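You operate a simulated robot arm through the tools that you are given. There is no shell and no other tool. Be economical: measure what you need, move in short steps, check, and stop when the job is done.

The job below is to be done with a simulated robot arm. You get a single attempt, and the scene is never put back.

JOB
Shut the grey door. Fetch the green block from the air box end of the side bench and set it on the top of the long table. Put the tall green cap on the deck of the green pallet. Put the pane with a green edge on the air box end of the side bench away on the top of the long table. Put one of the blue block with holes from the press end of the side bench on the cover plate. Take the purple box and leave it on the bay between the guides. Take the purple cap and leave it on the front of the nozzle bench. The order is free.

The check looks at the end state, three seconds after you hand in, the way a careful person would. Anything else that was tipped, shoved, dropped, spilled or broken makes it a failure. Lids that push on must go on centred and level and be pressed home; caps that screw on are set level and turned clockwise until they are tight.

ROBOT AND FRAMES
A 7-joint arm with a vacuum gripper on a trunk, on a base that drives. Base frame: it is fixed to the floor where the robot stands at the start and does not move with it; the origin is under the middle of the robot, x ahead of it, y to its left, z up. Units: m, rad, N and s.
Its first joint turns from -2.897 to 2.897 rad. Places, roughly: bay between the guides [0.6, -5.8, 0.4]; blue block with holes (8x4x4 cm) [2.9, -6.4, 0.9]; cover plate (25x21x2 cm) [2.8, -6.2, 0.9]; deck of the green pallet [0.6, -5.8, 0.4]; front of the nozzle bench (15x85 cm) [-5.54, -0.26, 0.82]; green block (8x5x4 cm) [2.5, -5.5, 0.9]; grey door [0.9, 0.2, 1]; pane with a green edge (24x20x2 cm) [2.7, -5.7, 0.9]; purple box (10x10x4 cm) [2.3, -5.8, 0.9]; purple cap (5x5x3 cm) [-4.2, -0.7, 0.8]; tall green cap (5x5x4 cm) [2.5, -5.8, 0.9]; top of the long table [1.5, -2.4, 0.8]. Payload 1.06 kg.
Tool frame: the origin (TCP) lies in the middle of the cups' lips, and z points out of the cups. The gripper has 1 cup of 0.024 m across, covering 0.024 by 0.024 m (tool x, y); the bellows give 0.008 m. With the vacuum on, a cup seals on a smooth face that it is pressed against (1 to 4 N); it does not hold porous or soft things. The pull reaches 23 N.
Orientation is that of the tool frame in the base frame, as a unit quaternion [w, x, y, z]. With the cups facing straight down, the tool's x points along the base's -x, its y along +y and its z along -z.

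CONTROLS
- The arm moves only by the tool jog_arm. Its argument "plan" is a list of rows, each an object (a shift or turn left out is 0, a gripper value left out holds the last) with "valve": the vacuum: 1 switches it on, 0 off; "slide": the shift along the tool's x, y, z in m, a list of three; "dr": the turn, a rotation vector about the tool's x, y, z in rad, a list of three. In form: [{"valve": valve, "slide": [x, y, z], "dr": [rx, ry, rz]}, ...]. A call has 1 to 10 rows; each row shifts and turns the commanded pose from where the row before left it, along the tool's axes as they then stand. Each row takes 0.2 s and may step no farther than 0.05 m and 0.15 rad from the row before; otherwise, or with a gripper value out of range, the whole call is refused. A pose out of reach is approached as far as the arm can. The call stops where the force on the tool passes 40 N (or 10 N more than at its start, if that is more) or the arm is blocked; 0.2 s more then pass. The pull builds up within a second once a cup has sealed. Time passes only in rows, and 0.2 s behind the last, so rows that do not move give it time. It gives the time, the measured TCP pose, the force on the tool (base axes) and the pull of the vacuum at its end, in the units of the frame above (readings bear some noise), with the torque about the TCP (base axes, N m) and any sound that the robot's microphone picked up.
- Cameras (640 x 400 px; columns grow to the right, rows downward): "scene" is now at [0.1772, 0.17, 1.5152]; the picture's right is [-0.53, -0.85, 0.00], its down [-0.41, 0.26, -0.88] and it looks along [0.74, -0.47, -0.48] (base axes); focal length 255 px, centre (320, 200). "wrist" rides on the gripper at [0.078, 0.019, -0.096] in the tool frame; the picture's right is [-0.24, 0.97, 0.00], its down [-0.71, -0.17, -0.69] and it looks along [-0.67, -0.16, 0.73] (tool axes); focal length 243 px, centre (320, 200). There is no depth. A picture from a camera that has moved, and an enlarged one, comes with that camera's place and axes in the base frame and with its lens. The place of the scene camera against the robot may be out by one fixed shift of up to 0.025 m in any direction.
- get_image(camera): a new picture of that camera. No time passes.
- base_move(legs): drives the robot by 1 to 6 legs, each [ahead, left, turn to the left] in m, m and rad, along the robot's own axes; the way and the turn of a leg run together, so that a leg with both is an arc; at most 1.5 m and 3.142 rad a leg. The arm and the cameras ride along, it lands a little off, and it stops where it bumps. It gives what a move gives.
- pan_tilt(pan, tilt): turns the head with the scene camera to pan (to the left, within 2.094 rad either way) and tilt (down, from -0.506 to 1.204), counted from straight ahead of the robot. It gives what a move gives.
- enlarge(camera, box): a new picture of the part [left, top, right, bottom] of that camera's present view, enlarged. No time passes.
- hand_in(): hands the job in; it is judged then, once.

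Go step by step. Nothing tells you exact positions but the pictures and the camera data: compare them with the known pose of the tool, close in by small moves and look again before you grip or let go. The budget is 196 turns and 166 pictures, counting those below and the enlarged ones. Unless the task says otherwise, let go and move clear before handing in.

The tools are called by a JSON object that holds its "op" and its "data". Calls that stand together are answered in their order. jog_arm: Moves the arm, as the interface text tells. Its arguments: {"type":"object","properties":{"plan":{"type":"array"}},"required":["plan"]} The other tools are called the same way: base_move (legs) drives the base; pan_tilt (pan, tilt) turns the head that bears the scene camera; get_image (camera) takes a picture; enlarge (camera, box) takes an enlarged picture of a part of a camera's view; hand_in () hands the job in.

At the start:

```text
time: 0.0
ee_pos: [0.5655, -0.1692, 1.2338]
ee_rot: [0.0, 0.0, 1.0, 0.0]
contact_force: [0.1, 1.3, 0.1]
wrist_torque: [-0.03, 0.02, 0.0]
pull: 0.1
robot x, y, heading: [0.0002, -0.0018, 0.001]
head pan, tilt: [-0.56, 0.503]
```

scene: 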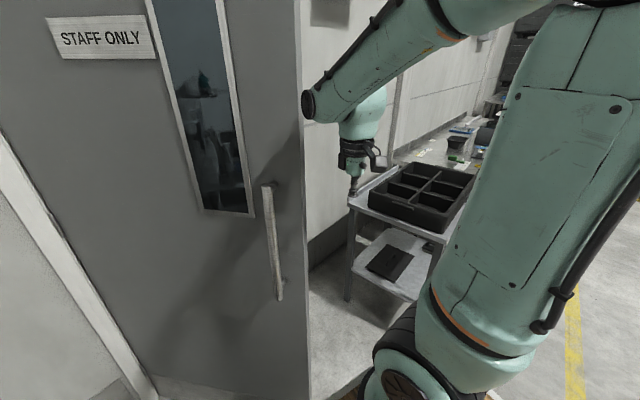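
wrist: 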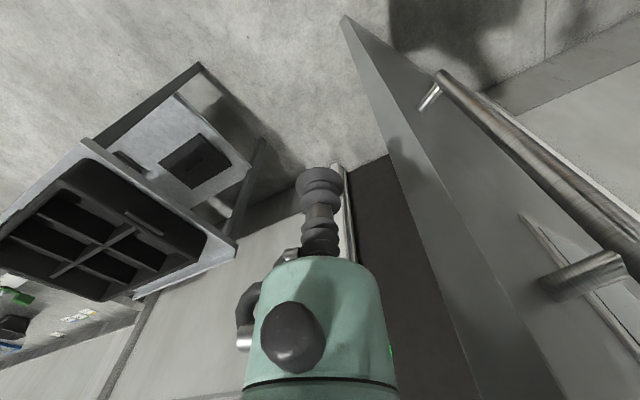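

I see a grey door standing ajar ahead, with the handle at its right edge. I look around to understand the hinge and the frame.

{"op": "pan_tilt", "data": {"pan": 0.2, "tilt": 0.45}}

{"op": "get_image", "data": {"camera": "scene"}}

{"op": "pan_tilt", "data": {"pan": -0.7, "tilt": 0.2}}

{"op": "get_image", "data": {"camera": "scene"}}

```text
time: 1.1
ee_pos: [0.5657, -0.169, 1.2347]
ee_rot: [0.0, 0.0, 1.0, 0.0]
contact_force: [0.2, -0.8, -0.1]
wrist_torque: [0.0, 0.01, -0.03]
pull: 0.0
robot x, y, heading: [0.0023, -0.001, -0.005]
head pan, tilt: [0.201, 0.45]
```

```text
163 pictures are left
camera scene: at [0.1903, 0.2366, 1.5199], right [0.2, -0.98, 0.0], down [-0.43, -0.09, -0.9], along [0.88, 0.18, -0.44], focal length 255 px, centre (320, 200)
```

scene: 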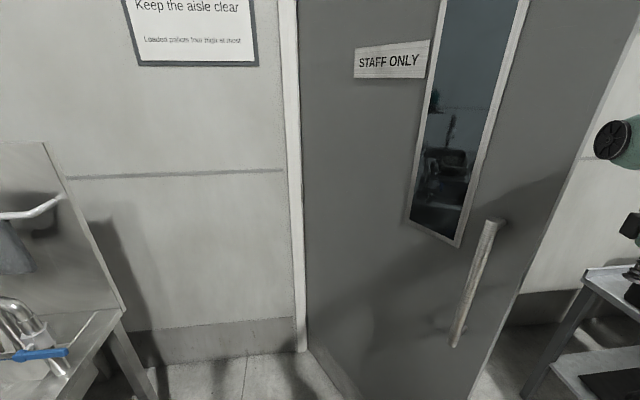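

```text
time: 2.3
ee_pos: [0.5659, -0.1681, 1.2343]
ee_rot: [-0.001, 0.0, 1.0, 0.0]
contact_force: [-0.3, 1.0, 0.0]
wrist_torque: [0.02, 0.0, 0.03]
pull: 0.0
robot x, y, heading: [0.0011, 0.0028, -0.001]
head pan, tilt: [-0.7, 0.201]
```

```text
162 pictures are left
camera scene: at [0.1715, 0.1584, 1.5431], right [-0.64, -0.77, 0.0], down [-0.15, 0.13, -0.98], along [0.75, -0.63, -0.2], focal length 255 px, centre (320, 200)
```

scene: 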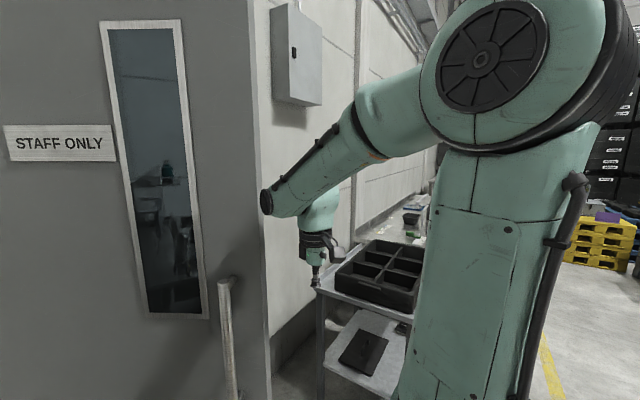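

The door is hinged at about (1.15, 0.55) and stands open some 28° toward me, with its free edge near (0.78, -0.15). I turn the tool to face forward so I can push the door with it.

{"op": "jog_arm", "data": {"plan": [{"dr": [0, -0.15, 0]}, {"dr": [0, -0.15, 0]}, {"dr": [0, -0.15, 0]}, {"dr": [0, -0.15, 0]}, {"dr": [0, -0.15, 0]}, {"dr": [0, -0.15, 0]}, {"dr": [0, -0.15, 0]}, {"dr": [0, -0.15, 0]}, {"dr": [0, -0.15, 0]}, {"dr": [0, -0.15, 0]}]}}

{"op": "pan_tilt", "data": {"pan": -0.2, "tilt": 0.5}}

{"op": "get_image", "data": {"camera": "scene"}}

{"op": "get_image", "data": {"camera": "wrist"}}

```text
time: 4.5
ee_pos: [0.5744, -0.1952, 1.3088]
ee_rot: [0.678, -0.021, 0.734, -0.031]
contact_force: [-1.4, -0.4, -0.3]
wrist_torque: [0.05, 0.0, 0.11]
pull: 0.1
out of reach, approached as far as the arm can: row 8, 9, 10
robot x, y, heading: [0.0015, -0.0002, 0.002]
head pan, tilt: [-0.7, 0.201]
```

```text
time: 5.4
ee_pos: [0.5762, -0.1933, 1.3089]
ee_rot: [0.676, -0.023, 0.736, -0.034]
contact_force: [0.6, 0.3, 0.2]
wrist_torque: [-0.02, -0.07, 0.03]
pull: 0.0
robot x, y, heading: [0.0008, -0.001, 0.001]
head pan, tilt: [-0.201, 0.499]
```

```text
161 pictures are left
camera scene: at [0.1894, 0.2001, 1.5155], right [-0.2, -0.98, 0.0], down [-0.47, 0.1, -0.88], along [0.86, -0.18, -0.48], focal length 255 px, centre (320, 200)
```

scene: 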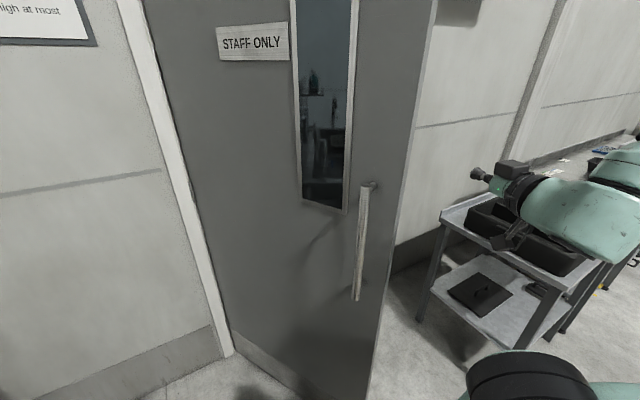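

```text
160 pictures are left
camera wrist: at [0.474, -0.1791, 1.2382], right [0.03, 0.99, 0.15], down [-0.63, -0.1, 0.77], along [0.78, -0.12, 0.61], focal length 243 px, centre (320, 200)
```

wrist: 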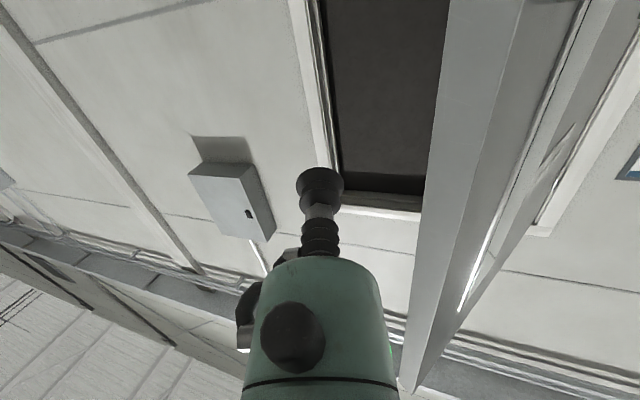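

The free edge stands at about (0.78, -0.16) and the handle tops out at z≈1.2. I move the tool in front of the door's edge strip, above the handle, at about y≈-0.1 and x≈0.68.

{"op": "jog_arm", "data": {"plan": [{"slide": [0, 0.02, 0.03]}, {"slide": [0, 0.02, 0.03]}, {"slide": [0, 0.02, 0.03]}, {"slide": [-0.03, 0.02, 0.02]}, {"slide": [-0.03, 0.0, 0.0]}, {}]}}

{"op": "get_image", "data": {"camera": "scene"}}

```text
time: 6.8
ee_pos: [0.6923, -0.1115, 1.3557]
ee_rot: [0.679, -0.019, 0.733, -0.029]
contact_force: [-0.3, 0.4, 0.9]
wrist_torque: [-0.03, 0.01, 0.0]
pull: 0.1
robot x, y, heading: [-0.0006, -0.0001, 0.001]
head pan, tilt: [-0.201, 0.499]
```

```text
159 pictures are left
camera scene: at [0.1894, 0.2002, 1.5154], right [-0.2, -0.98, 0.0], down [-0.47, 0.1, -0.88], along [0.86, -0.17, -0.48], focal length 255 px, centre (320, 200)
```

scene: 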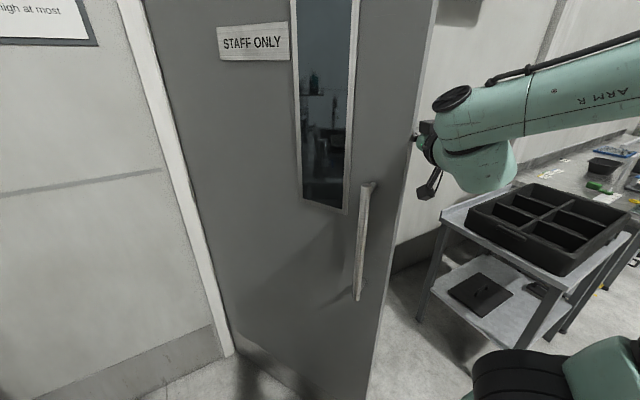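

The cup tip lies only about 3 cm inside the door's edge. I shift it 4 cm further onto the door and yaw it slightly, then push forward in small steps.

{"op": "jog_arm", "data": {"plan": [{"slide": [0, 0.025, 0], "dr": [0.12, 0, 0]}, {"slide": [0, 0.025, 0.0], "dr": [0.12, 0, 0]}, {"slide": [0, 0, 0.03]}, {"slide": [0, 0, 0.02]}, {}]}}

{"op": "enlarge", "data": {"camera": "scene", "box": [290, 50, 530, 250]}}

```text
time: 7.2
ee_pos: [0.691, -0.1071, 1.3553]
ee_rot: [0.681, 0.008, 0.731, -0.055]
contact_force: [-6.5, -17.7, -1.7]
wrist_torque: [0.02, -0.04, 0.64]
pull: 0.0
robot x, y, heading: [0.0017, 0.0013, 0.001]
head pan, tilt: [-0.201, 0.499]
stopped in row 1: the force on the tool passed its limit at 63 N (the readings are from after the stop); the commanded pose is now the measured one
```

```text
2.00 times, centred on (410, 150) of scene
camera zoom: at [0.1892, 0.1988, 1.5156], right [-0.2, -0.98, 0.0], down [-0.47, 0.1, -0.88], along [0.86, -0.17, -0.48], focal length 511 px, centre (140, 300)
```

zoom: 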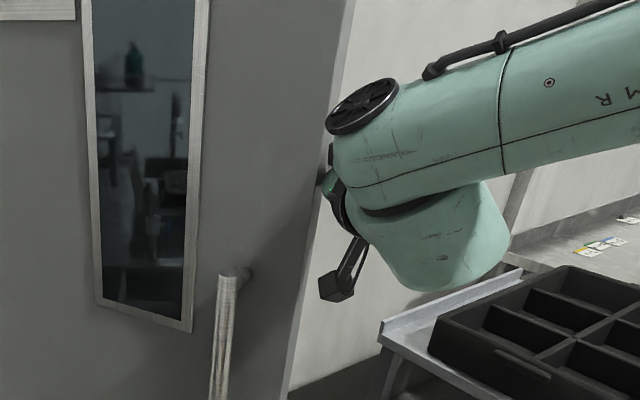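

The tool touched the door's edge from its side, so the door stands nearer than I had taken it. I back off and look further down to see where the door's bottom corner meets the floor.

{"op": "jog_arm", "data": {"plan": [{"slide": [0, -0.03, -0.01]}, {"slide": [0, -0.01, -0.05]}, {"slide": [0, 0, -0.04]}, {}]}}

{"op": "pan_tilt", "data": {"pan": -0.2, "tilt": 0.95}}

{"op": "get_image", "data": {"camera": "scene"}}

```text
refused: row 2 steps farther than a row can; nothing moved
```

```text
time: 8.1
ee_pos: [0.6894, -0.1052, 1.3557]
ee_rot: [0.68, 0.007, 0.731, -0.055]
contact_force: [-14.2, -18.7, -3.5]
wrist_torque: [0.01, -0.14, 0.75]
pull: 0.1
robot x, y, heading: [-0.004, 0.0016, -0.0]
head pan, tilt: [-0.201, 0.949]
```

```text
157 pictures are left
camera scene: at [0.1707, 0.2027, 1.4782], right [-0.2, -0.98, 0.0], down [-0.8, 0.16, -0.58], along [0.57, -0.12, -0.81], focal length 255 px, centre (320, 200)
```

scene: 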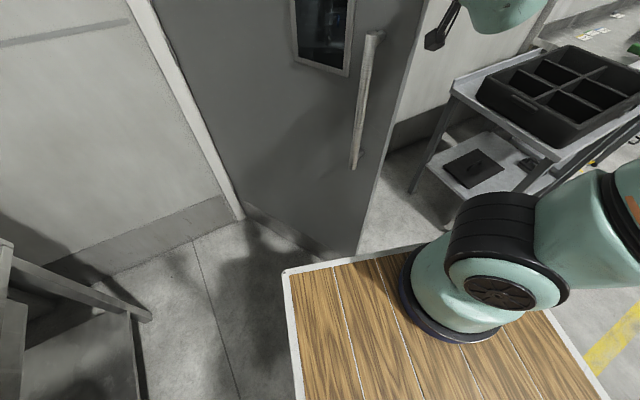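

The door is open about 44°, with its edge near (0.64, -0.10), just ahead of the robot's deck. I move the tool off the edge and drive the base back to gain room before pushing with the arm extended.

{"op": "jog_arm", "data": {"plan": [{"slide": [0, -0.04, 0]}, {"slide": [0, -0.02, 0]}, {}]}}

{"op": "base_move", "data": {"legs": [[-0.35, 0, 0]]}}

{"op": "pan_tilt", "data": {"pan": -0.1, "tilt": 0.6}}

{"op": "get_image", "data": {"camera": "scene"}}

```text
time: 8.9
ee_pos: [0.6862, -0.1632, 1.3589]
ee_rot: [0.679, 0.005, 0.732, -0.055]
contact_force: [-0.1, -0.1, 0.2]
wrist_torque: [0.01, -0.01, -0.01]
pull: 0.1
robot x, y, heading: [-0.0024, 0.0027, -0.002]
head pan, tilt: [-0.201, 0.949]
```

```text
time: 11.2
ee_pos: [0.3304, -0.1631, 1.3596]
ee_rot: [0.68, 0.006, 0.731, -0.055]
contact_force: [0.5, 0.1, 0.4]
wrist_torque: [-0.02, -0.01, 0.03]
pull: 0.0
robot x, y, heading: [-0.3593, 0.0015, -0.005]
head pan, tilt: [-0.201, 0.949]
```

```text
time: 12.0
ee_pos: [0.3295, -0.1632, 1.358]
ee_rot: [0.68, 0.005, 0.731, -0.054]
contact_force: [0.4, -0.6, 0.5]
wrist_torque: [-0.01, 0.01, -0.04]
pull: 0.1
robot x, y, heading: [-0.3579, -0.0055, 0.002]
head pan, tilt: [-0.099, 0.6]
```

```text
156 pictures are left
camera scene: at [-0.1682, 0.2095, 1.5062], right [-0.1, -1.0, 0.0], down [-0.56, 0.06, -0.82], along [0.82, -0.08, -0.57], focal length 255 px, centre (320, 200)
```

scene: 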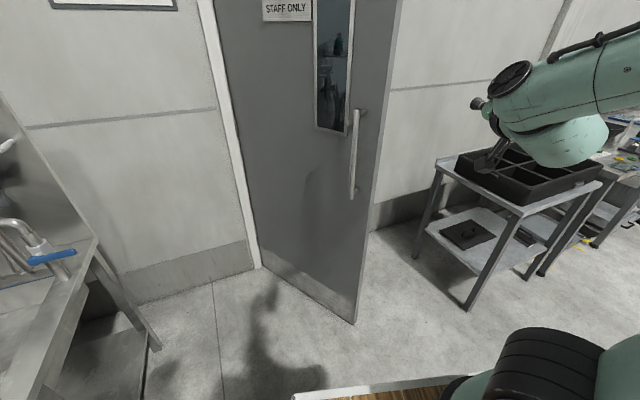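

Now I see the door's bottom corner at (0.67, -0.08) and the hinge at (1.17, 0.54), so the door is about 39° open and 0.80 m wide. I place the tool at y≈-0.03 with a slight yaw to the right and drive up to the door.

{"op": "jog_arm", "data": {"plan": [{"slide": [0.02, 0.045, 0], "dr": [0.1, 0, 0]}, {"slide": [0.02, 0.045, 0], "dr": [0.1, 0, 0]}, {"slide": [0.02, 0.045, 0.01], "dr": [0.05, 0, 0]}, {}]}}

{"op": "base_move", "data": {"legs": [[0.26, 0, 0]]}}

{"op": "get_image", "data": {"camera": "scene"}}

```text
refused: row 3 steps farther than a row can; nothing moved
```

```text
time: 13.8
ee_pos: [0.5813, -0.1677, 1.3602]
ee_rot: [0.679, 0.007, 0.731, -0.057]
contact_force: [0.9, 1.2, -0.2]
wrist_torque: [-0.03, -0.01, -0.02]
pull: 0.1
robot x, y, heading: [-0.105, -0.0017, -0.007]
head pan, tilt: [-0.099, 0.6]
```

```text
155 pictures are left
camera scene: at [0.0846, 0.208, 1.5063], right [-0.1, -0.99, 0.0], down [-0.56, 0.06, -0.83], along [0.82, -0.09, -0.57], focal length 255 px, centre (320, 200)
```

scene: 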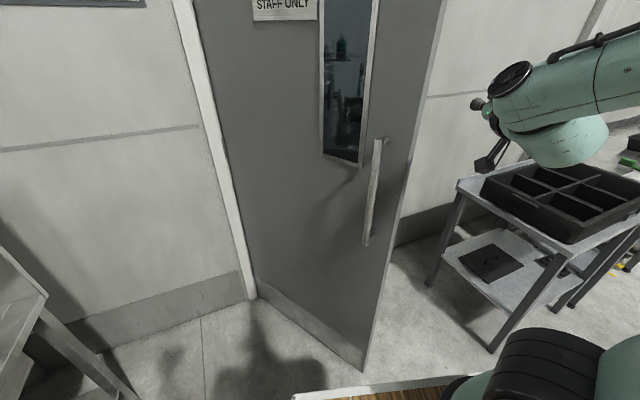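

The base moved but the arm call was refused for too large a step. The tool is still in front of the door plane, so I shift it in smaller steps.

{"op": "jog_arm", "data": {"plan": [{"slide": [0.015, 0.04, 0], "dr": [0.1, 0, 0]}, {"slide": [0.015, 0.04, -0.01], "dr": [0.1, 0, 0]}, {"slide": [0.015, 0.045, 0], "dr": [0.05, 0, 0]}, {"slide": [0, 0.02, 0]}, {}]}}

{"op": "get_image", "data": {"camera": "scene"}}

```text
time: 15.1
ee_pos: [0.5984, -0.0286, 1.3046]
ee_rot: [0.673, 0.092, 0.719, -0.148]
contact_force: [0.2, 0.0, -0.3]
wrist_torque: [0.01, 0.03, -0.01]
pull: 0.0
robot x, y, heading: [-0.1025, 0.0024, -0.003]
head pan, tilt: [-0.099, 0.6]
```

```text
154 pictures are left
camera scene: at [0.0845, 0.208, 1.5063], right [-0.1, -0.99, 0.0], down [-0.56, 0.06, -0.83], along [0.82, -0.09, -0.56], focal length 255 px, centre (320, 200)
```

scene: 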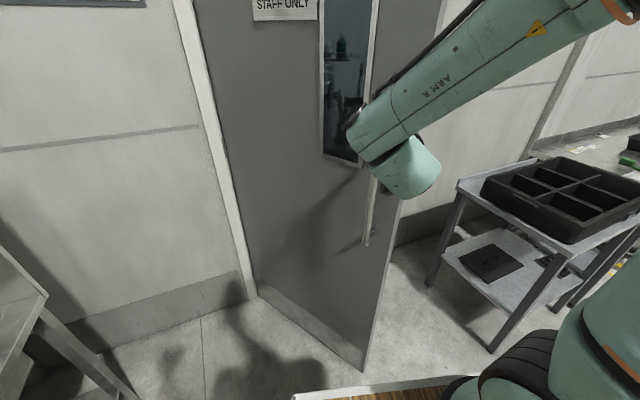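

The cup is now in front of the door's edge strip. I raise it a little to clear the handle and push forward.

{"op": "jog_arm", "data": {"plan": [{"slide": [-0.04, 0, 0]}, {"slide": [0, 0, 0.03]}, {"slide": [0, 0, 0.03]}, {"slide": [0, 0, 0.03]}, {"slide": [0, 0, 0.03]}, {"slide": [0, 0, 0.03]}, {"slide": [0, 0, 0.03]}, {}]}}

{"op": "get_image", "data": {"camera": "scene"}}

```text
time: 16.9
ee_pos: [0.7716, -0.0853, 1.3331]
ee_rot: [0.674, 0.092, 0.718, -0.147]
contact_force: [0.0, -0.3, 0.4]
wrist_torque: [-0.01, 0.04, -0.02]
pull: 0.1
robot x, y, heading: [-0.1051, -0.0002, 0.001]
head pan, tilt: [-0.099, 0.6]
```

```text
153 pictures are left
camera scene: at [0.0845, 0.208, 1.5063], right [-0.1, -0.99, 0.0], down [-0.56, 0.06, -0.83], along [0.82, -0.09, -0.56], focal length 255 px, centre (320, 200)
```

scene: 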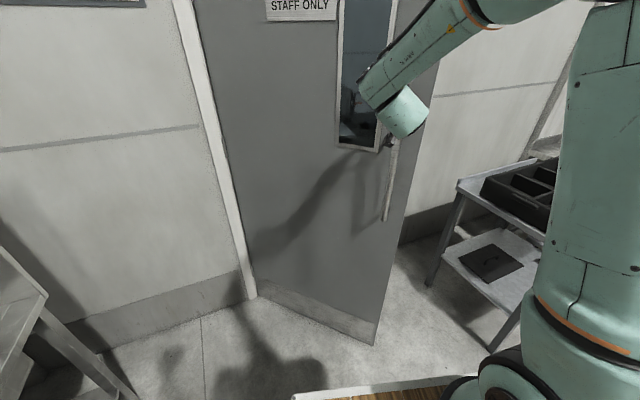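

The door swings easily under the push. I keep pushing with the arm, turning a bit back to square on the way.

{"op": "jog_arm", "data": {"plan": [{"slide": [0, 0, 0.03]}, {"slide": [0, 0, 0.03]}, {"slide": [0, 0, 0.03]}, {"slide": [0, 0, 0.03]}, {}]}}

{"op": "base_move", "data": {"legs": [[0.15, 0, 0]]}}

{"op": "get_image", "data": {"camera": "scene"}}

```text
time: 18.1
ee_pos: [0.8828, -0.1262, 1.3271]
ee_rot: [0.673, 0.093, 0.719, -0.148]
contact_force: [-0.3, 0.8, 0.2]
wrist_torque: [0.01, 0.0, 0.02]
pull: 0.0
robot x, y, heading: [-0.1045, -0.0021, -0.008]
head pan, tilt: [-0.099, 0.6]
```

```text
time: 19.4
ee_pos: [1.0339, -0.1278, 1.3267]
ee_rot: [0.673, 0.093, 0.719, -0.149]
contact_force: [0.4, 0.5, -0.1]
wrist_torque: [-0.03, 0.0, 0.0]
pull: 0.0
robot x, y, heading: [0.0409, -0.0011, -0.003]
head pan, tilt: [-0.099, 0.6]
```

```text
152 pictures are left
camera scene: at [0.2353, 0.207, 1.5063], right [-0.1, -0.99, 0.0], down [-0.56, 0.06, -0.82], along [0.82, -0.09, -0.57], focal length 255 px, centre (320, 200)
```

scene: 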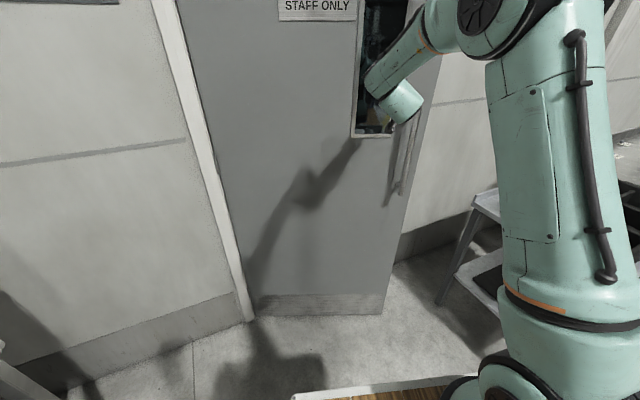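

It is almost closed. I drive on in short legs until it stops.

{"op": "base_move", "data": {"legs": [[0.1, 0, 0]]}}

{"op": "jog_arm", "data": {"plan": [{"slide": [0, 0.006, 0.02]}, {"slide": [0, 0.006, 0.02]}, {"slide": [0, 0.003, 0.01]}, {"slide": [0, 0.003, 0.01]}, {}]}}

{"op": "get_image", "data": {"camera": "scene"}}

```text
time: 20.6
ee_pos: [1.1313, -0.1288, 1.3265]
ee_rot: [0.673, 0.093, 0.719, -0.149]
contact_force: [0.2, 0.2, -0.1]
wrist_torque: [0.01, 0.0, 0.0]
pull: 0.1
robot x, y, heading: [0.1435, 0.0008, -0.005]
head pan, tilt: [-0.099, 0.6]
```

```text
time: 21.8
ee_pos: [1.1938, -0.1305, 1.3217]
ee_rot: [0.673, 0.092, 0.719, -0.148]
contact_force: [1.1, 0.1, -1.5]
wrist_torque: [0.01, -0.02, -0.02]
pull: 0.1
robot x, y, heading: [0.1458, -0.004, -0.01]
head pan, tilt: [-0.099, 0.6]
```

```text
151 pictures are left
camera scene: at [0.333, 0.2065, 1.5063], right [-0.1, -0.99, 0.0], down [-0.56, 0.06, -0.83], along [0.82, -0.09, -0.56], focal length 255 px, centre (320, 200)
```

scene: 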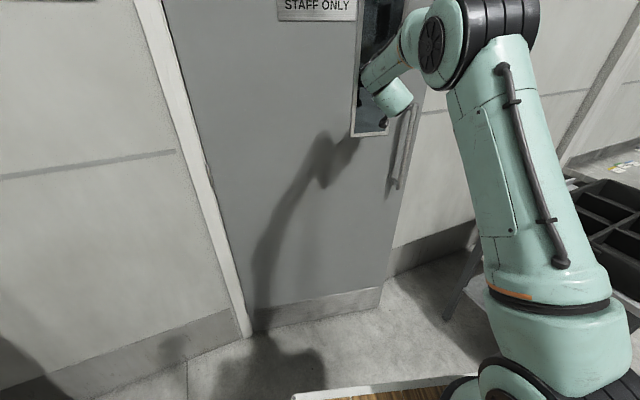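

The wall runs at a slant, so the door must go further than I thought. I look closely at the gap between door edge and frame.

{"op": "enlarge", "data": {"camera": "scene", "box": [330, 100, 490, 320]}}

{"op": "get_image", "data": {"camera": "wrist"}}

```text
1.82 times, centred on (410, 210) of scene
camera zoom: at [0.333, 0.2065, 1.5063], right [-0.1, -0.99, 0.0], down [-0.56, 0.06, -0.83], along [0.82, -0.09, -0.56], focal length 464 px, centre (156, 182)
```

zoom: 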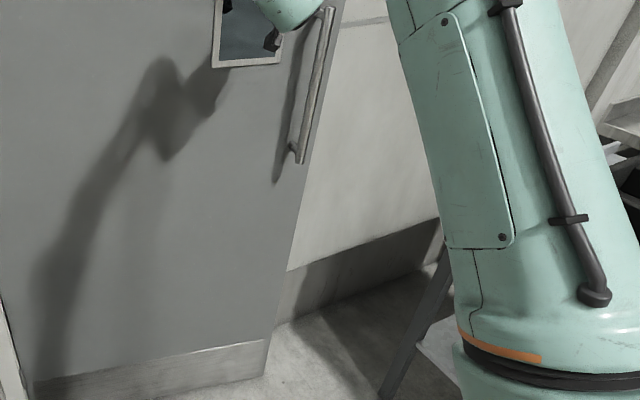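

```text
149 pictures are left
camera wrist: at [1.1044, -0.087, 1.248], right [0.34, 0.93, 0.15], down [-0.65, 0.12, 0.75], along [0.68, -0.35, 0.64], focal length 243 px, centre (320, 200)
```

wrist: 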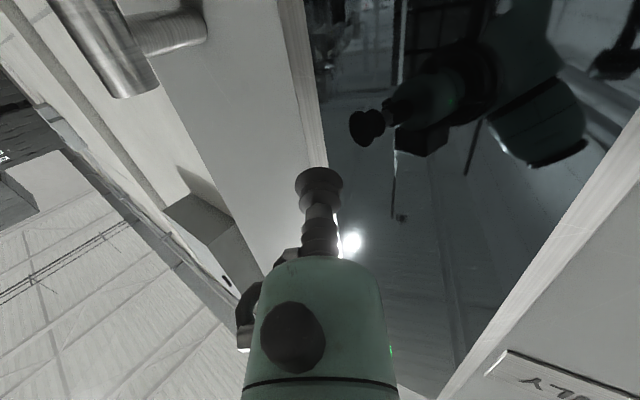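

The door still stands off the slanted wall by some 20 cm at its edge. I straighten the tool, move it off the window frame toward the edge strip, and drive on.

{"op": "jog_arm", "data": {"plan": [{"slide": [0, 0, -0.04]}, {"slide": [0, -0.03, 0], "dr": [-0.12, 0, 0]}, {"slide": [0, -0.03, 0], "dr": [-0.12, 0, 0]}, {"dr": [-0.12, 0, 0]}, {}]}}

{"op": "base_move", "data": {"legs": [[0.08, 0, 0]]}}

{"op": "get_image", "data": {"camera": "wrist"}}

{"op": "get_image", "data": {"camera": "scene"}}

```text
time: 23.0
ee_pos: [1.1395, -0.1752, 1.3306]
ee_rot: [0.679, -0.03, 0.733, -0.015]
contact_force: [0.6, 0.1, -0.6]
wrist_torque: [0.0, 0.0, -0.05]
pull: 0.0
robot x, y, heading: [0.1468, -0.0008, -0.007]
head pan, tilt: [-0.099, 0.6]
```

```text
time: 24.0
ee_pos: [1.2201, -0.1743, 1.329]
ee_rot: [0.679, -0.03, 0.733, -0.016]
contact_force: [-0.7, 0.0, 0.6]
wrist_torque: [0.01, 0.0, 0.03]
pull: 0.0
robot x, y, heading: [0.222, -0.0042, -0.003]
head pan, tilt: [-0.099, 0.6]
```

```text
148 pictures are left
camera wrist: at [1.1181, -0.1629, 1.259], right [0.0, 0.99, 0.17], down [-0.63, -0.14, 0.77], along [0.78, -0.1, 0.62], focal length 243 px, centre (320, 200)
```

wrist: 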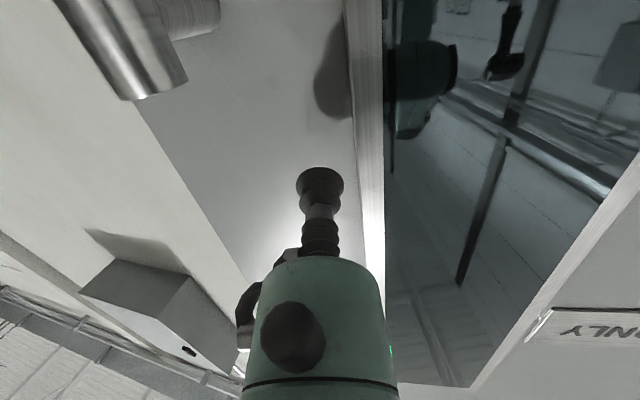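

```text
147 pictures are left
camera scene: at [0.4131, 0.2064, 1.5063], right [-0.1, -0.99, 0.0], down [-0.56, 0.06, -0.82], along [0.82, -0.09, -0.57], focal length 255 px, centre (320, 200)
```

scene: 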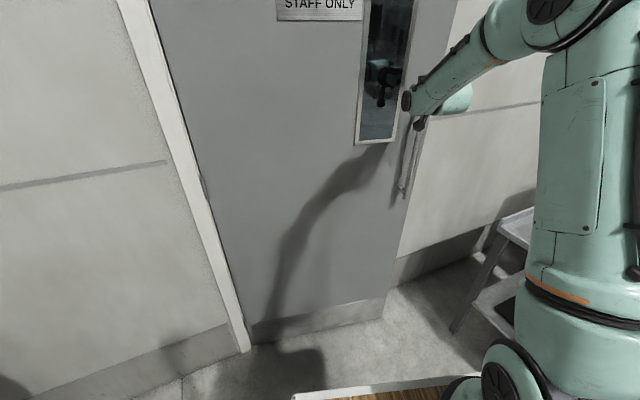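

Good: the cup now stands on the grey strip right of the window. I push on with the base and then with the arm.

{"op": "base_move", "data": {"legs": [[0.1, 0, 0]]}}

{"op": "jog_arm", "data": {"plan": [{"slide": [0, 0, 0.02]}, {"slide": [0, 0, 0.02]}, {"slide": [0, 0, 0.02]}, {}]}}

{"op": "get_image", "data": {"camera": "scene"}}

```text
time: 25.2
ee_pos: [1.3208, -0.1757, 1.329]
ee_rot: [0.679, -0.03, 0.734, -0.016]
contact_force: [0.3, -0.2, -0.2]
wrist_torque: [0.04, -0.04, -0.01]
pull: 0.1
robot x, y, heading: [0.3226, -0.005, -0.007]
head pan, tilt: [-0.099, 0.6]
```

```text
time: 26.2
ee_pos: [1.3805, -0.1753, 1.3264]
ee_rot: [0.679, -0.03, 0.733, -0.016]
contact_force: [0.3, -1.2, -0.7]
wrist_torque: [0.0, 0.0, 0.0]
pull: 0.0
robot x, y, heading: [0.3217, -0.0053, -0.003]
head pan, tilt: [-0.099, 0.6]
```

```text
146 pictures are left
camera scene: at [0.5135, 0.2058, 1.5063], right [-0.1, -0.99, 0.0], down [-0.56, 0.06, -0.83], along [0.82, -0.09, -0.56], focal length 255 px, centre (320, 200)
```

scene: 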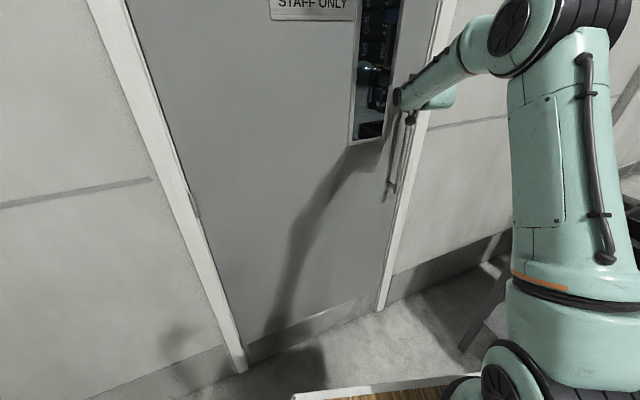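

The right frame post now shows beside the edge, so the door is almost home. I push on until it stops.

{"op": "jog_arm", "data": {"plan": [{"slide": [0, 0, 0.015]}, {"slide": [0, 0, 0.015]}, {"slide": [0, 0, 0.015]}, {"slide": [0, 0, 0.015]}, {"slide": [0, 0, 0.015]}, {"slide": [0, 0, 0.015]}, {}]}}

{"op": "get_image", "data": {"camera": "scene"}}

```text
time: 26.7
ee_pos: [1.3957, -0.1794, 1.324]
ee_rot: [0.676, -0.028, 0.736, -0.018]
contact_force: [-38.9, 1.2, 2.0]
wrist_torque: [0.17, 0.03, 0.52]
pull: 0.1
robot x, y, heading: [0.3228, -0.0056, -0.006]
head pan, tilt: [-0.099, 0.6]
stopped in row 2: the force on the tool passed its limit at 68 N (the readings are from after the stop); the commanded pose is now the measured one
```

```text
145 pictures are left
camera scene: at [0.5106, 0.2057, 1.5066], right [-0.1, -0.99, 0.0], down [-0.56, 0.06, -0.83], along [0.82, -0.09, -0.56], focal length 255 px, centre (320, 200)
```

scene: 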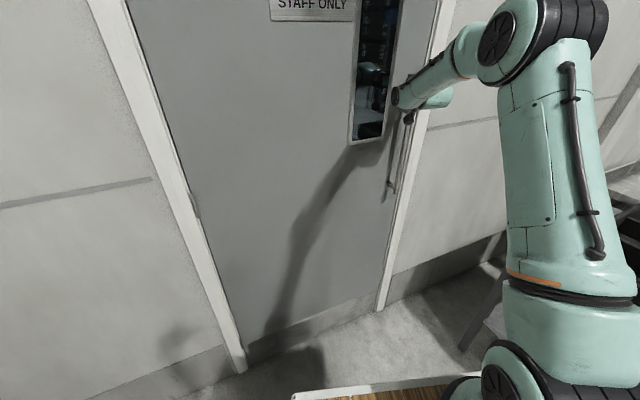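

The door stopped dead at 68 N, so it looks home. I back off and check the gap.

{"op": "jog_arm", "data": {"plan": [{"slide": [0, 0, -0.03]}, {"slide": [0, 0, -0.05]}, {"slide": [0, 0, -0.05]}, {"slide": [0, 0, -0.05]}, {}]}}

{"op": "enlarge", "data": {"camera": "scene", "box": [300, 0, 460, 330]}}

```text
time: 27.9
ee_pos: [1.2181, -0.18, 1.3368]
ee_rot: [0.677, -0.027, 0.735, -0.018]
contact_force: [0.4, -0.3, 0.3]
wrist_torque: [0.02, -0.02, 0.0]
pull: 0.2
robot x, y, heading: [0.3271, -0.0002, -0.004]
head pan, tilt: [-0.099, 0.6]
```

```text
1.21 times, centred on (380, 165) of scene
camera zoom: at [0.5135, 0.2056, 1.5063], right [-0.1, -0.99, 0.0], down [-0.56, 0.06, -0.82], along [0.82, -0.09, -0.57], focal length 310 px, centre (247, 242)
```

zoom: 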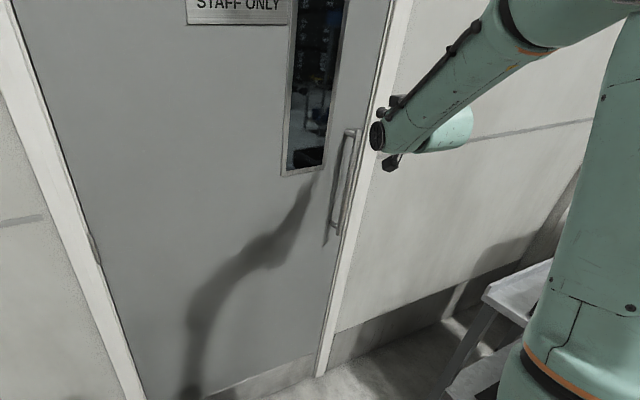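

The door is flush in its frame. I drive back, turn the tool down again and survey the room on the right.

{"op": "base_move", "data": {"legs": [[-0.6, 0, 0]]}}

{"op": "jog_arm", "data": {"plan": [{"dr": [-0.004, 0.1485, 0.006]}, {"dr": [-0.004, 0.1485, 0.006]}, {"dr": [-0.004, 0.1485, 0.006]}, {"dr": [-0.004, 0.1485, 0.006]}, {"dr": [-0.004, 0.1485, 0.006]}, {"dr": [-0.004, 0.1485, 0.006]}, {"dr": [-0.004, 0.1485, 0.006]}, {"dr": [-0.004, 0.1485, 0.006]}, {"dr": [-0.004, 0.1485, 0.006]}, {"dr": [-0.004, 0.1485, 0.006]}]}}

{"op": "pan_tilt", "data": {"pan": -1.5, "tilt": 0.35}}

{"op": "get_image", "data": {"camera": "scene"}}

{"op": "pan_tilt", "data": {"pan": 0, "tilt": 0.4}}

{"op": "get_image", "data": {"camera": "scene"}}

```text
time: 31.3
ee_pos: [0.6216, -0.1723, 1.3372]
ee_rot: [0.676, -0.031, 0.736, -0.015]
contact_force: [-0.2, -1.2, 0.2]
wrist_torque: [-0.01, -0.03, -0.05]
pull: 0.1
robot x, y, heading: [-0.2772, -0.0035, 0.003]
head pan, tilt: [-0.099, 0.6]
```

```text
time: 33.5
ee_pos: [0.6214, -0.1733, 1.3376]
ee_rot: [0.0, -0.004, 1.0, 0.0]
contact_force: [-0.3, -0.3, 0.6]
wrist_torque: [0.05, -0.01, -0.01]
pull: 0.1
robot x, y, heading: [-0.2754, 0.0003, 0.003]
head pan, tilt: [-0.099, 0.6]
```

```text
time: 35.0
ee_pos: [0.6219, -0.1733, 1.3357]
ee_rot: [0.001, -0.004, 1.0, 0.0]
contact_force: [-0.7, 0.0, -0.8]
wrist_torque: [-0.02, 0.0, 0.0]
pull: 0.0
robot x, y, heading: [-0.2772, -0.0036, 0.0]
head pan, tilt: [-1.499, 0.351]
```

```text
143 pictures are left
camera scene: at [-0.1682, 0.1239, 1.5291], right [-1.0, -0.07, 0.0], down [-0.03, 0.34, -0.94], along [0.07, -0.94, -0.34], focal length 255 px, centre (320, 200)
```

scene: 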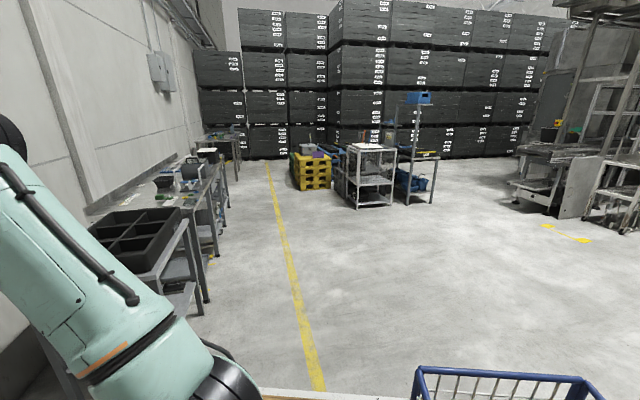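

```text
time: 36.6
ee_pos: [0.6211, -0.1732, 1.3359]
ee_rot: [0.001, -0.005, 1.0, 0.0]
contact_force: [0.0, 0.5, -0.1]
wrist_torque: [0.02, 0.05, 0.01]
pull: 0.1
robot x, y, heading: [-0.2744, -0.001, 0.0]
head pan, tilt: [0.0, 0.4]
```

```text
142 pictures are left
camera scene: at [-0.0825, 0.2168, 1.5245], right [0.0, -1.0, 0.0], down [-0.39, 0.0, -0.92], along [0.92, 0.0, -0.39], focal length 255 px, centre (320, 200)
```

scene: 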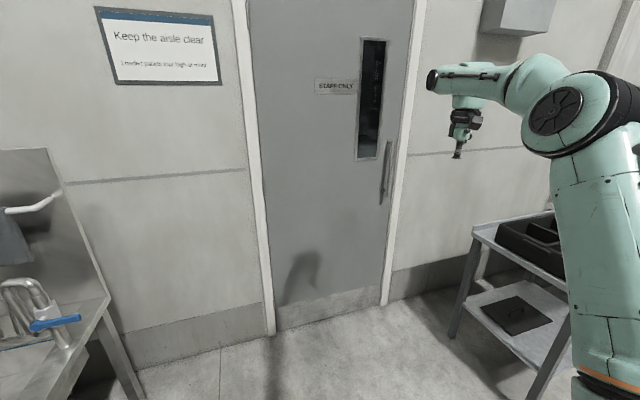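

The door is shut. Something with blue rails stands close at my right rear, so I look down to see what it is.

{"op": "enlarge", "data": {"camera": "scene", "box": [80, 0, 240, 100]}}

{"op": "pan_tilt", "data": {"pan": -1.8, "tilt": 1.0}}

{"op": "get_image", "data": {"camera": "scene"}}

{"op": "pan_tilt", "data": {"pan": 2.0, "tilt": 0.5}}

{"op": "get_image", "data": {"camera": "scene"}}

```text
4.00 times, centred on (160, 50) of scene
camera zoom: at [-0.0825, 0.2168, 1.5245], right [0.0, -1.0, 0.0], down [-0.39, 0.0, -0.92], along [0.92, 0.0, -0.39], focal length 1021 px, centre (960, 800)
```

zoom: 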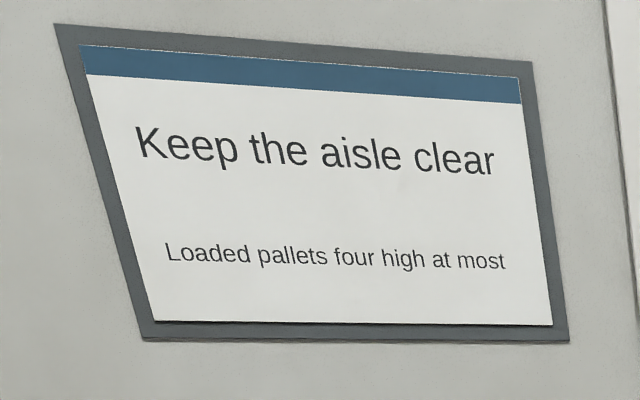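

```text
time: 38.4
ee_pos: [0.6209, -0.1724, 1.3376]
ee_rot: [0.001, -0.005, 1.0, 0.0]
contact_force: [-0.3, 0.0, -0.4]
wrist_torque: [0.01, -0.01, 0.0]
pull: 0.1
robot x, y, heading: [-0.2726, -0.0, 0.005]
head pan, tilt: [-1.799, 1.0]
```

```text
140 pictures are left
camera scene: at [-0.1908, 0.1488, 1.4743], right [-0.97, 0.22, 0.0], down [0.19, 0.82, -0.54], along [-0.12, -0.53, -0.84], focal length 255 px, centre (320, 200)
```

scene: 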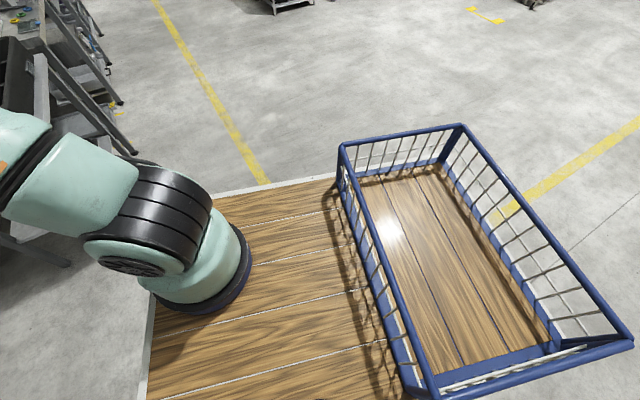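

```text
time: 41.5
ee_pos: [0.6211, -0.1729, 1.337]
ee_rot: [0.001, -0.005, 1.0, 0.0]
contact_force: [0.0, -0.6, 0.9]
wrist_torque: [-0.01, 0.0, 0.05]
pull: 0.1
robot x, y, heading: [-0.2737, 0.0013, 0.001]
head pan, tilt: [2.0, 0.499]
```

```text
139 pictures are left
camera scene: at [-0.2131, 0.2994, 1.5154], right [0.91, 0.42, 0.0], down [0.2, -0.43, -0.88], along [-0.37, 0.8, -0.48], focal length 255 px, centre (320, 200)
```

scene: 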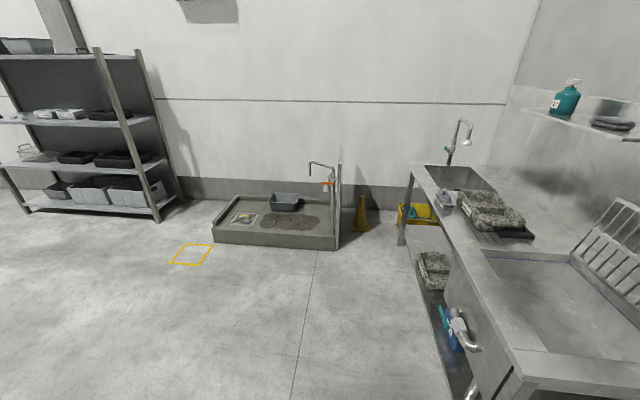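

The robot is a tall trolley with a deck at about z≈0.95 and its own basket behind. I drive along the aisle toward the side bench, stopping short at about (1.15, -4.8) to look.

{"op": "base_move", "data": {"legs": [[0, 0, -1.28], [1.5, 0, 0], [1.5, 0, 0], [1.5, 0, 0], [0.4, 0, 0]]}}

{"op": "pan_tilt", "data": {"pan": 0.9, "tilt": 0.4}}

{"op": "get_image", "data": {"camera": "scene"}}

{"op": "pan_tilt", "data": {"pan": -0.4, "tilt": 0.5}}

{"op": "get_image", "data": {"camera": "scene"}}

```text
time: 68.3
ee_pos: [1.2049, -5.5939, 1.3373]
ee_rot: [0.001, 0.608, 0.794, 0.0]
contact_force: [0.3, 0.8, 0.4]
wrist_torque: [-0.01, 0.01, 0.03]
pull: 0.2
robot x, y, heading: [1.1439, -4.6801, -1.312]
head pan, tilt: [2.0, 0.499]
```

```text
time: 69.6
ee_pos: [1.2056, -5.5941, 1.3373]
ee_rot: [0.0, 0.608, 0.794, -0.001]
contact_force: [-0.8, -0.1, -0.3]
wrist_torque: [0.02, -0.05, -0.01]
pull: 0.0
robot x, y, heading: [1.1455, -4.6786, -1.312]
head pan, tilt: [0.901, 0.4]
```

```text
138 pictures are left
camera scene: at [1.4585, -4.756, 1.5245], right [-0.4, -0.92, 0.0], down [-0.36, 0.16, -0.92], along [0.84, -0.37, -0.39], focal length 255 px, centre (320, 200)
```

scene: 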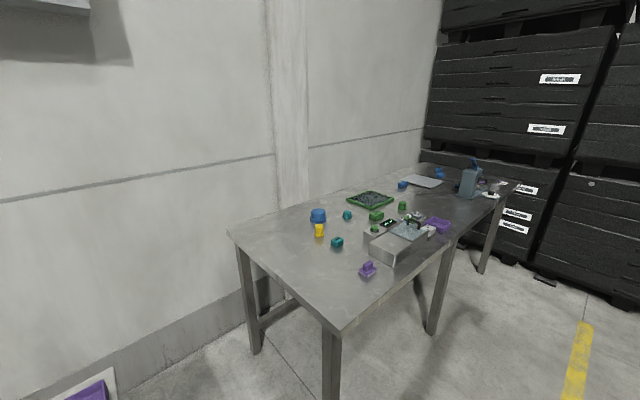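

```text
time: 71.1
ee_pos: [1.2055, -5.5946, 1.3379]
ee_rot: [0.0, 0.607, 0.794, -0.001]
contact_force: [0.0, 0.5, -0.4]
wrist_torque: [-0.01, 0.0, -0.02]
pull: 0.1
robot x, y, heading: [1.1442, -4.6825, -1.314]
head pan, tilt: [-0.4, 0.499]
```

```text
137 pictures are left
camera scene: at [1.3607, -4.8088, 1.5154], right [-0.99, 0.14, 0.0], down [0.07, 0.47, -0.88], along [-0.13, -0.87, -0.48], focal length 255 px, centre (320, 200)
```

scene: 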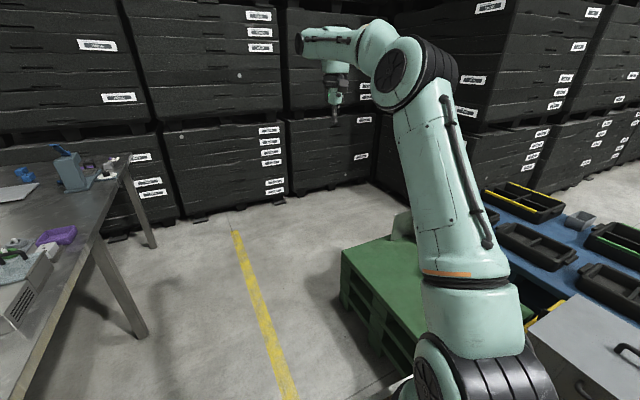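

The side bench holds the objects; the green pallet lies at the right. I drive to stand in front of the bench's air box end, facing it at heading 0.30.

{"op": "base_move", "data": {"legs": [[1.18, 0, 0], [0, 0, 1.614], [0.2, 0, 0]]}}

{"op": "pan_tilt", "data": {"pan": 0, "tilt": 0.8}}

{"op": "get_image", "data": {"camera": "scene"}}

{"op": "get_image", "data": {"camera": "wrist"}}

```text
time: 82.2
ee_pos: [2.5476, -5.6932, 1.3365]
ee_rot: [0.001, -0.146, 0.989, 0.0]
contact_force: [0.0, 0.6, -0.4]
wrist_torque: [0.0, 0.0, 0.0]
pull: 0.1
robot x, y, heading: [1.6425, -5.7799, 0.289]
head pan, tilt: [-0.4, 0.499]
```

```text
time: 83.1
ee_pos: [2.548, -5.6936, 1.3365]
ee_rot: [0.001, -0.146, 0.989, 0.0]
contact_force: [0.6, -0.1, -0.8]
wrist_torque: [-0.01, -0.01, -0.01]
pull: 0.0
robot x, y, heading: [1.6403, -5.7795, 0.289]
head pan, tilt: [0.0, 0.799]
```

```text
136 pictures are left
camera scene: at [1.7541, -5.5203, 1.4895], right [0.28, -0.96, 0.0], down [-0.69, -0.2, -0.7], along [0.67, 0.2, -0.72], focal length 255 px, centre (320, 200)
```

scene: 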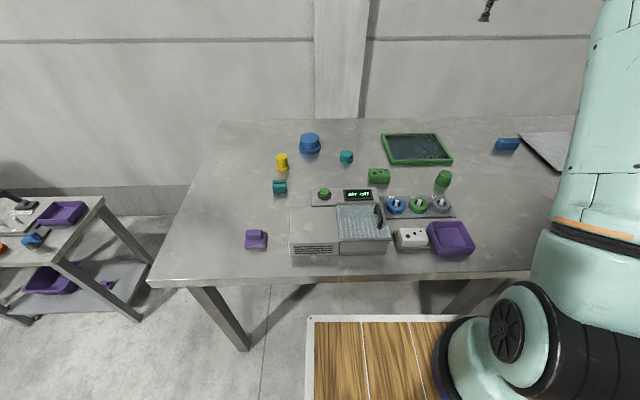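

```text
135 pictures are left
camera wrist: at [2.4671, -5.6988, 1.4335], right [-0.06, 1.0, 0.0], down [0.73, 0.04, 0.69], along [0.68, 0.04, -0.73], focal length 243 px, centre (320, 200)
```

wrist: 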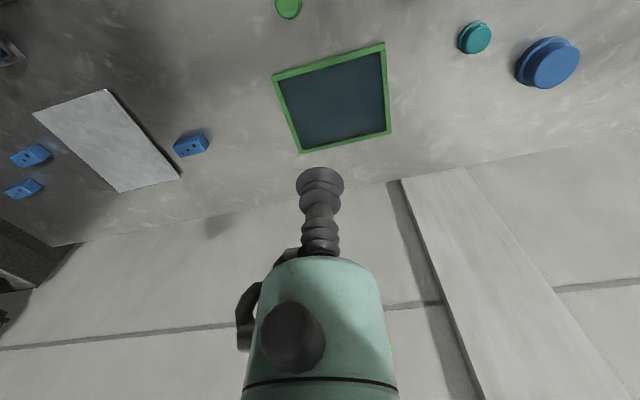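

I can see the air box with its knobs, the green block, the tall green cap, the green-edged pane and the purple box. I zoom in for detail.

{"op": "enlarge", "data": {"camera": "scene", "box": [230, 120, 410, 270]}}

{"op": "enlarge", "data": {"camera": "scene", "box": [360, 120, 560, 270]}}

```text
2.67 times, centred on (320, 195) of scene
camera zoom: at [1.7541, -5.5203, 1.4895], right [0.28, -0.96, 0.0], down [-0.69, -0.2, -0.7], along [0.67, 0.2, -0.72], focal length 681 px, centre (320, 213)
```

zoom: 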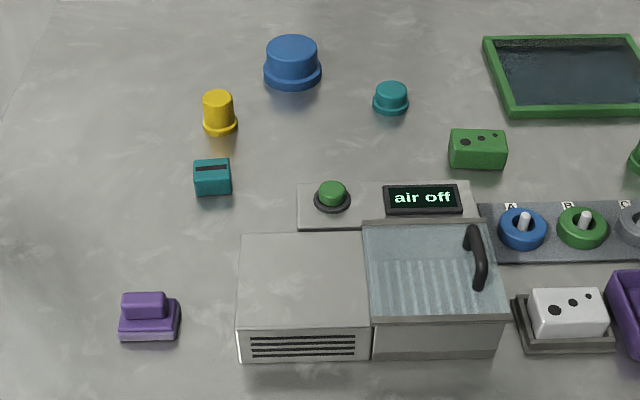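

```text
2.67 times, centred on (460, 195) of scene
camera zoom: at [1.7541, -5.5203, 1.4895], right [0.28, -0.96, 0.0], down [-0.69, -0.2, -0.7], along [0.67, 0.2, -0.72], focal length 681 px, centre (-53, 213)
```

zoom: 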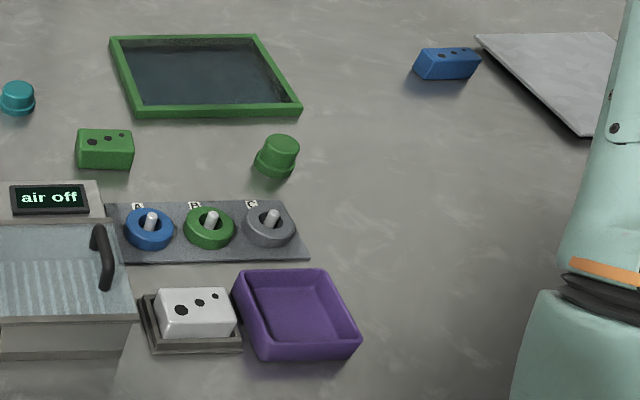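

The tall green cap is at about (2.51, -5.75). I lower the tool above it and look with the wrist camera.

{"op": "jog_arm", "data": {"plan": [{"slide": [0.03, -0.022, 0.03]}, {"slide": [0.028, -0.021, 0.03]}, {"slide": [0, 0, 0.05]}, {"slide": [0, 0, 0.05]}, {"slide": [0, 0, 0.05]}, {"slide": [0, 0, 0.05]}, {"slide": [0, 0, 0.04]}, {}]}}

{"op": "get_image", "data": {"camera": "wrist"}}

```text
time: 84.9
ee_pos: [2.5074, -5.7517, 1.0355]
ee_rot: [0.001, -0.146, 0.989, 0.0]
contact_force: [0.9, -0.2, -0.1]
wrist_torque: [-0.01, -0.01, 0.05]
pull: 0.0
robot x, y, heading: [1.6342, -5.7786, 0.285]
head pan, tilt: [0.0, 0.799]
```

```text
132 pictures are left
camera wrist: at [2.4265, -5.7563, 1.1325], right [-0.06, 1.0, 0.0], down [0.73, 0.04, 0.69], along [0.68, 0.04, -0.73], focal length 243 px, centre (320, 200)
```

wrist: 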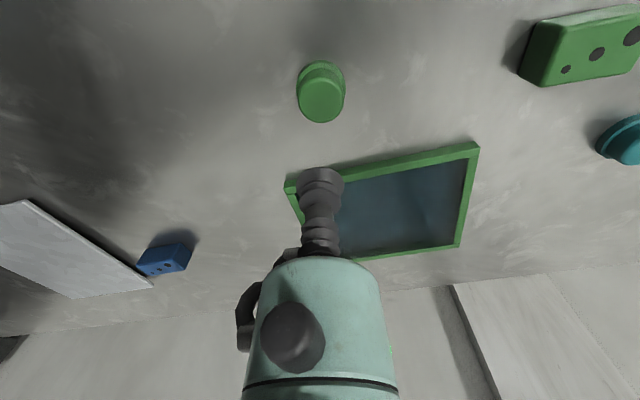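

The cap is nearly under the cup. I lower by 6 cm and look again to fix height and centre.

{"op": "jog_arm", "data": {"plan": [{"slide": [0, 0, 0.03]}, {"slide": [0, 0, 0.03]}, {}]}}

{"op": "enlarge", "data": {"camera": "wrist", "box": [240, 60, 400, 200]}}

```text
time: 85.7
ee_pos: [2.5062, -5.7519, 0.9756]
ee_rot: [0.001, -0.146, 0.989, 0.001]
contact_force: [0.1, -0.2, 1.0]
wrist_torque: [0.0, 0.03, -0.02]
pull: 0.1
robot x, y, heading: [1.6442, -5.7822, 0.286]
head pan, tilt: [0.0, 0.799]
```

```text
2.86 times, centred on (320, 130) of wrist
camera zoom: at [2.4259, -5.7568, 1.0723], right [-0.06, 1.0, 0.0], down [0.73, 0.04, 0.69], along [0.69, 0.04, -0.73], focal length 693 px, centre (320, 400)
```

zoom: 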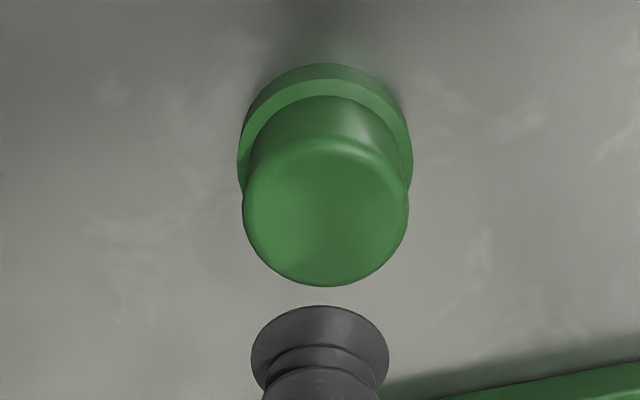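

The cap's top is near z≈0.925, centred under the cup within a few mm. I descend with the vacuum on until it seals.

{"op": "jog_arm", "data": {"plan": [{"valve": 1, "slide": [0.002, 0, 0.03]}, {"slide": [0, 0, 0.015]}, {"slide": [0, 0, 0.003]}, {"slide": [0, 0, 0.003]}, {"slide": [0, 0, 0.003]}, {}]}}

```text
time: 87.1
ee_pos: [2.5033, -5.7522, 0.9215]
ee_rot: [0.001, -0.146, 0.989, 0.0]
contact_force: [1.2, -0.2, -0.4]
wrist_torque: [0.01, -0.01, 0.02]
pull: 22.9
robot x, y, heading: [1.6415, -5.7795, 0.287]
head pan, tilt: [0.0, 0.799]
```

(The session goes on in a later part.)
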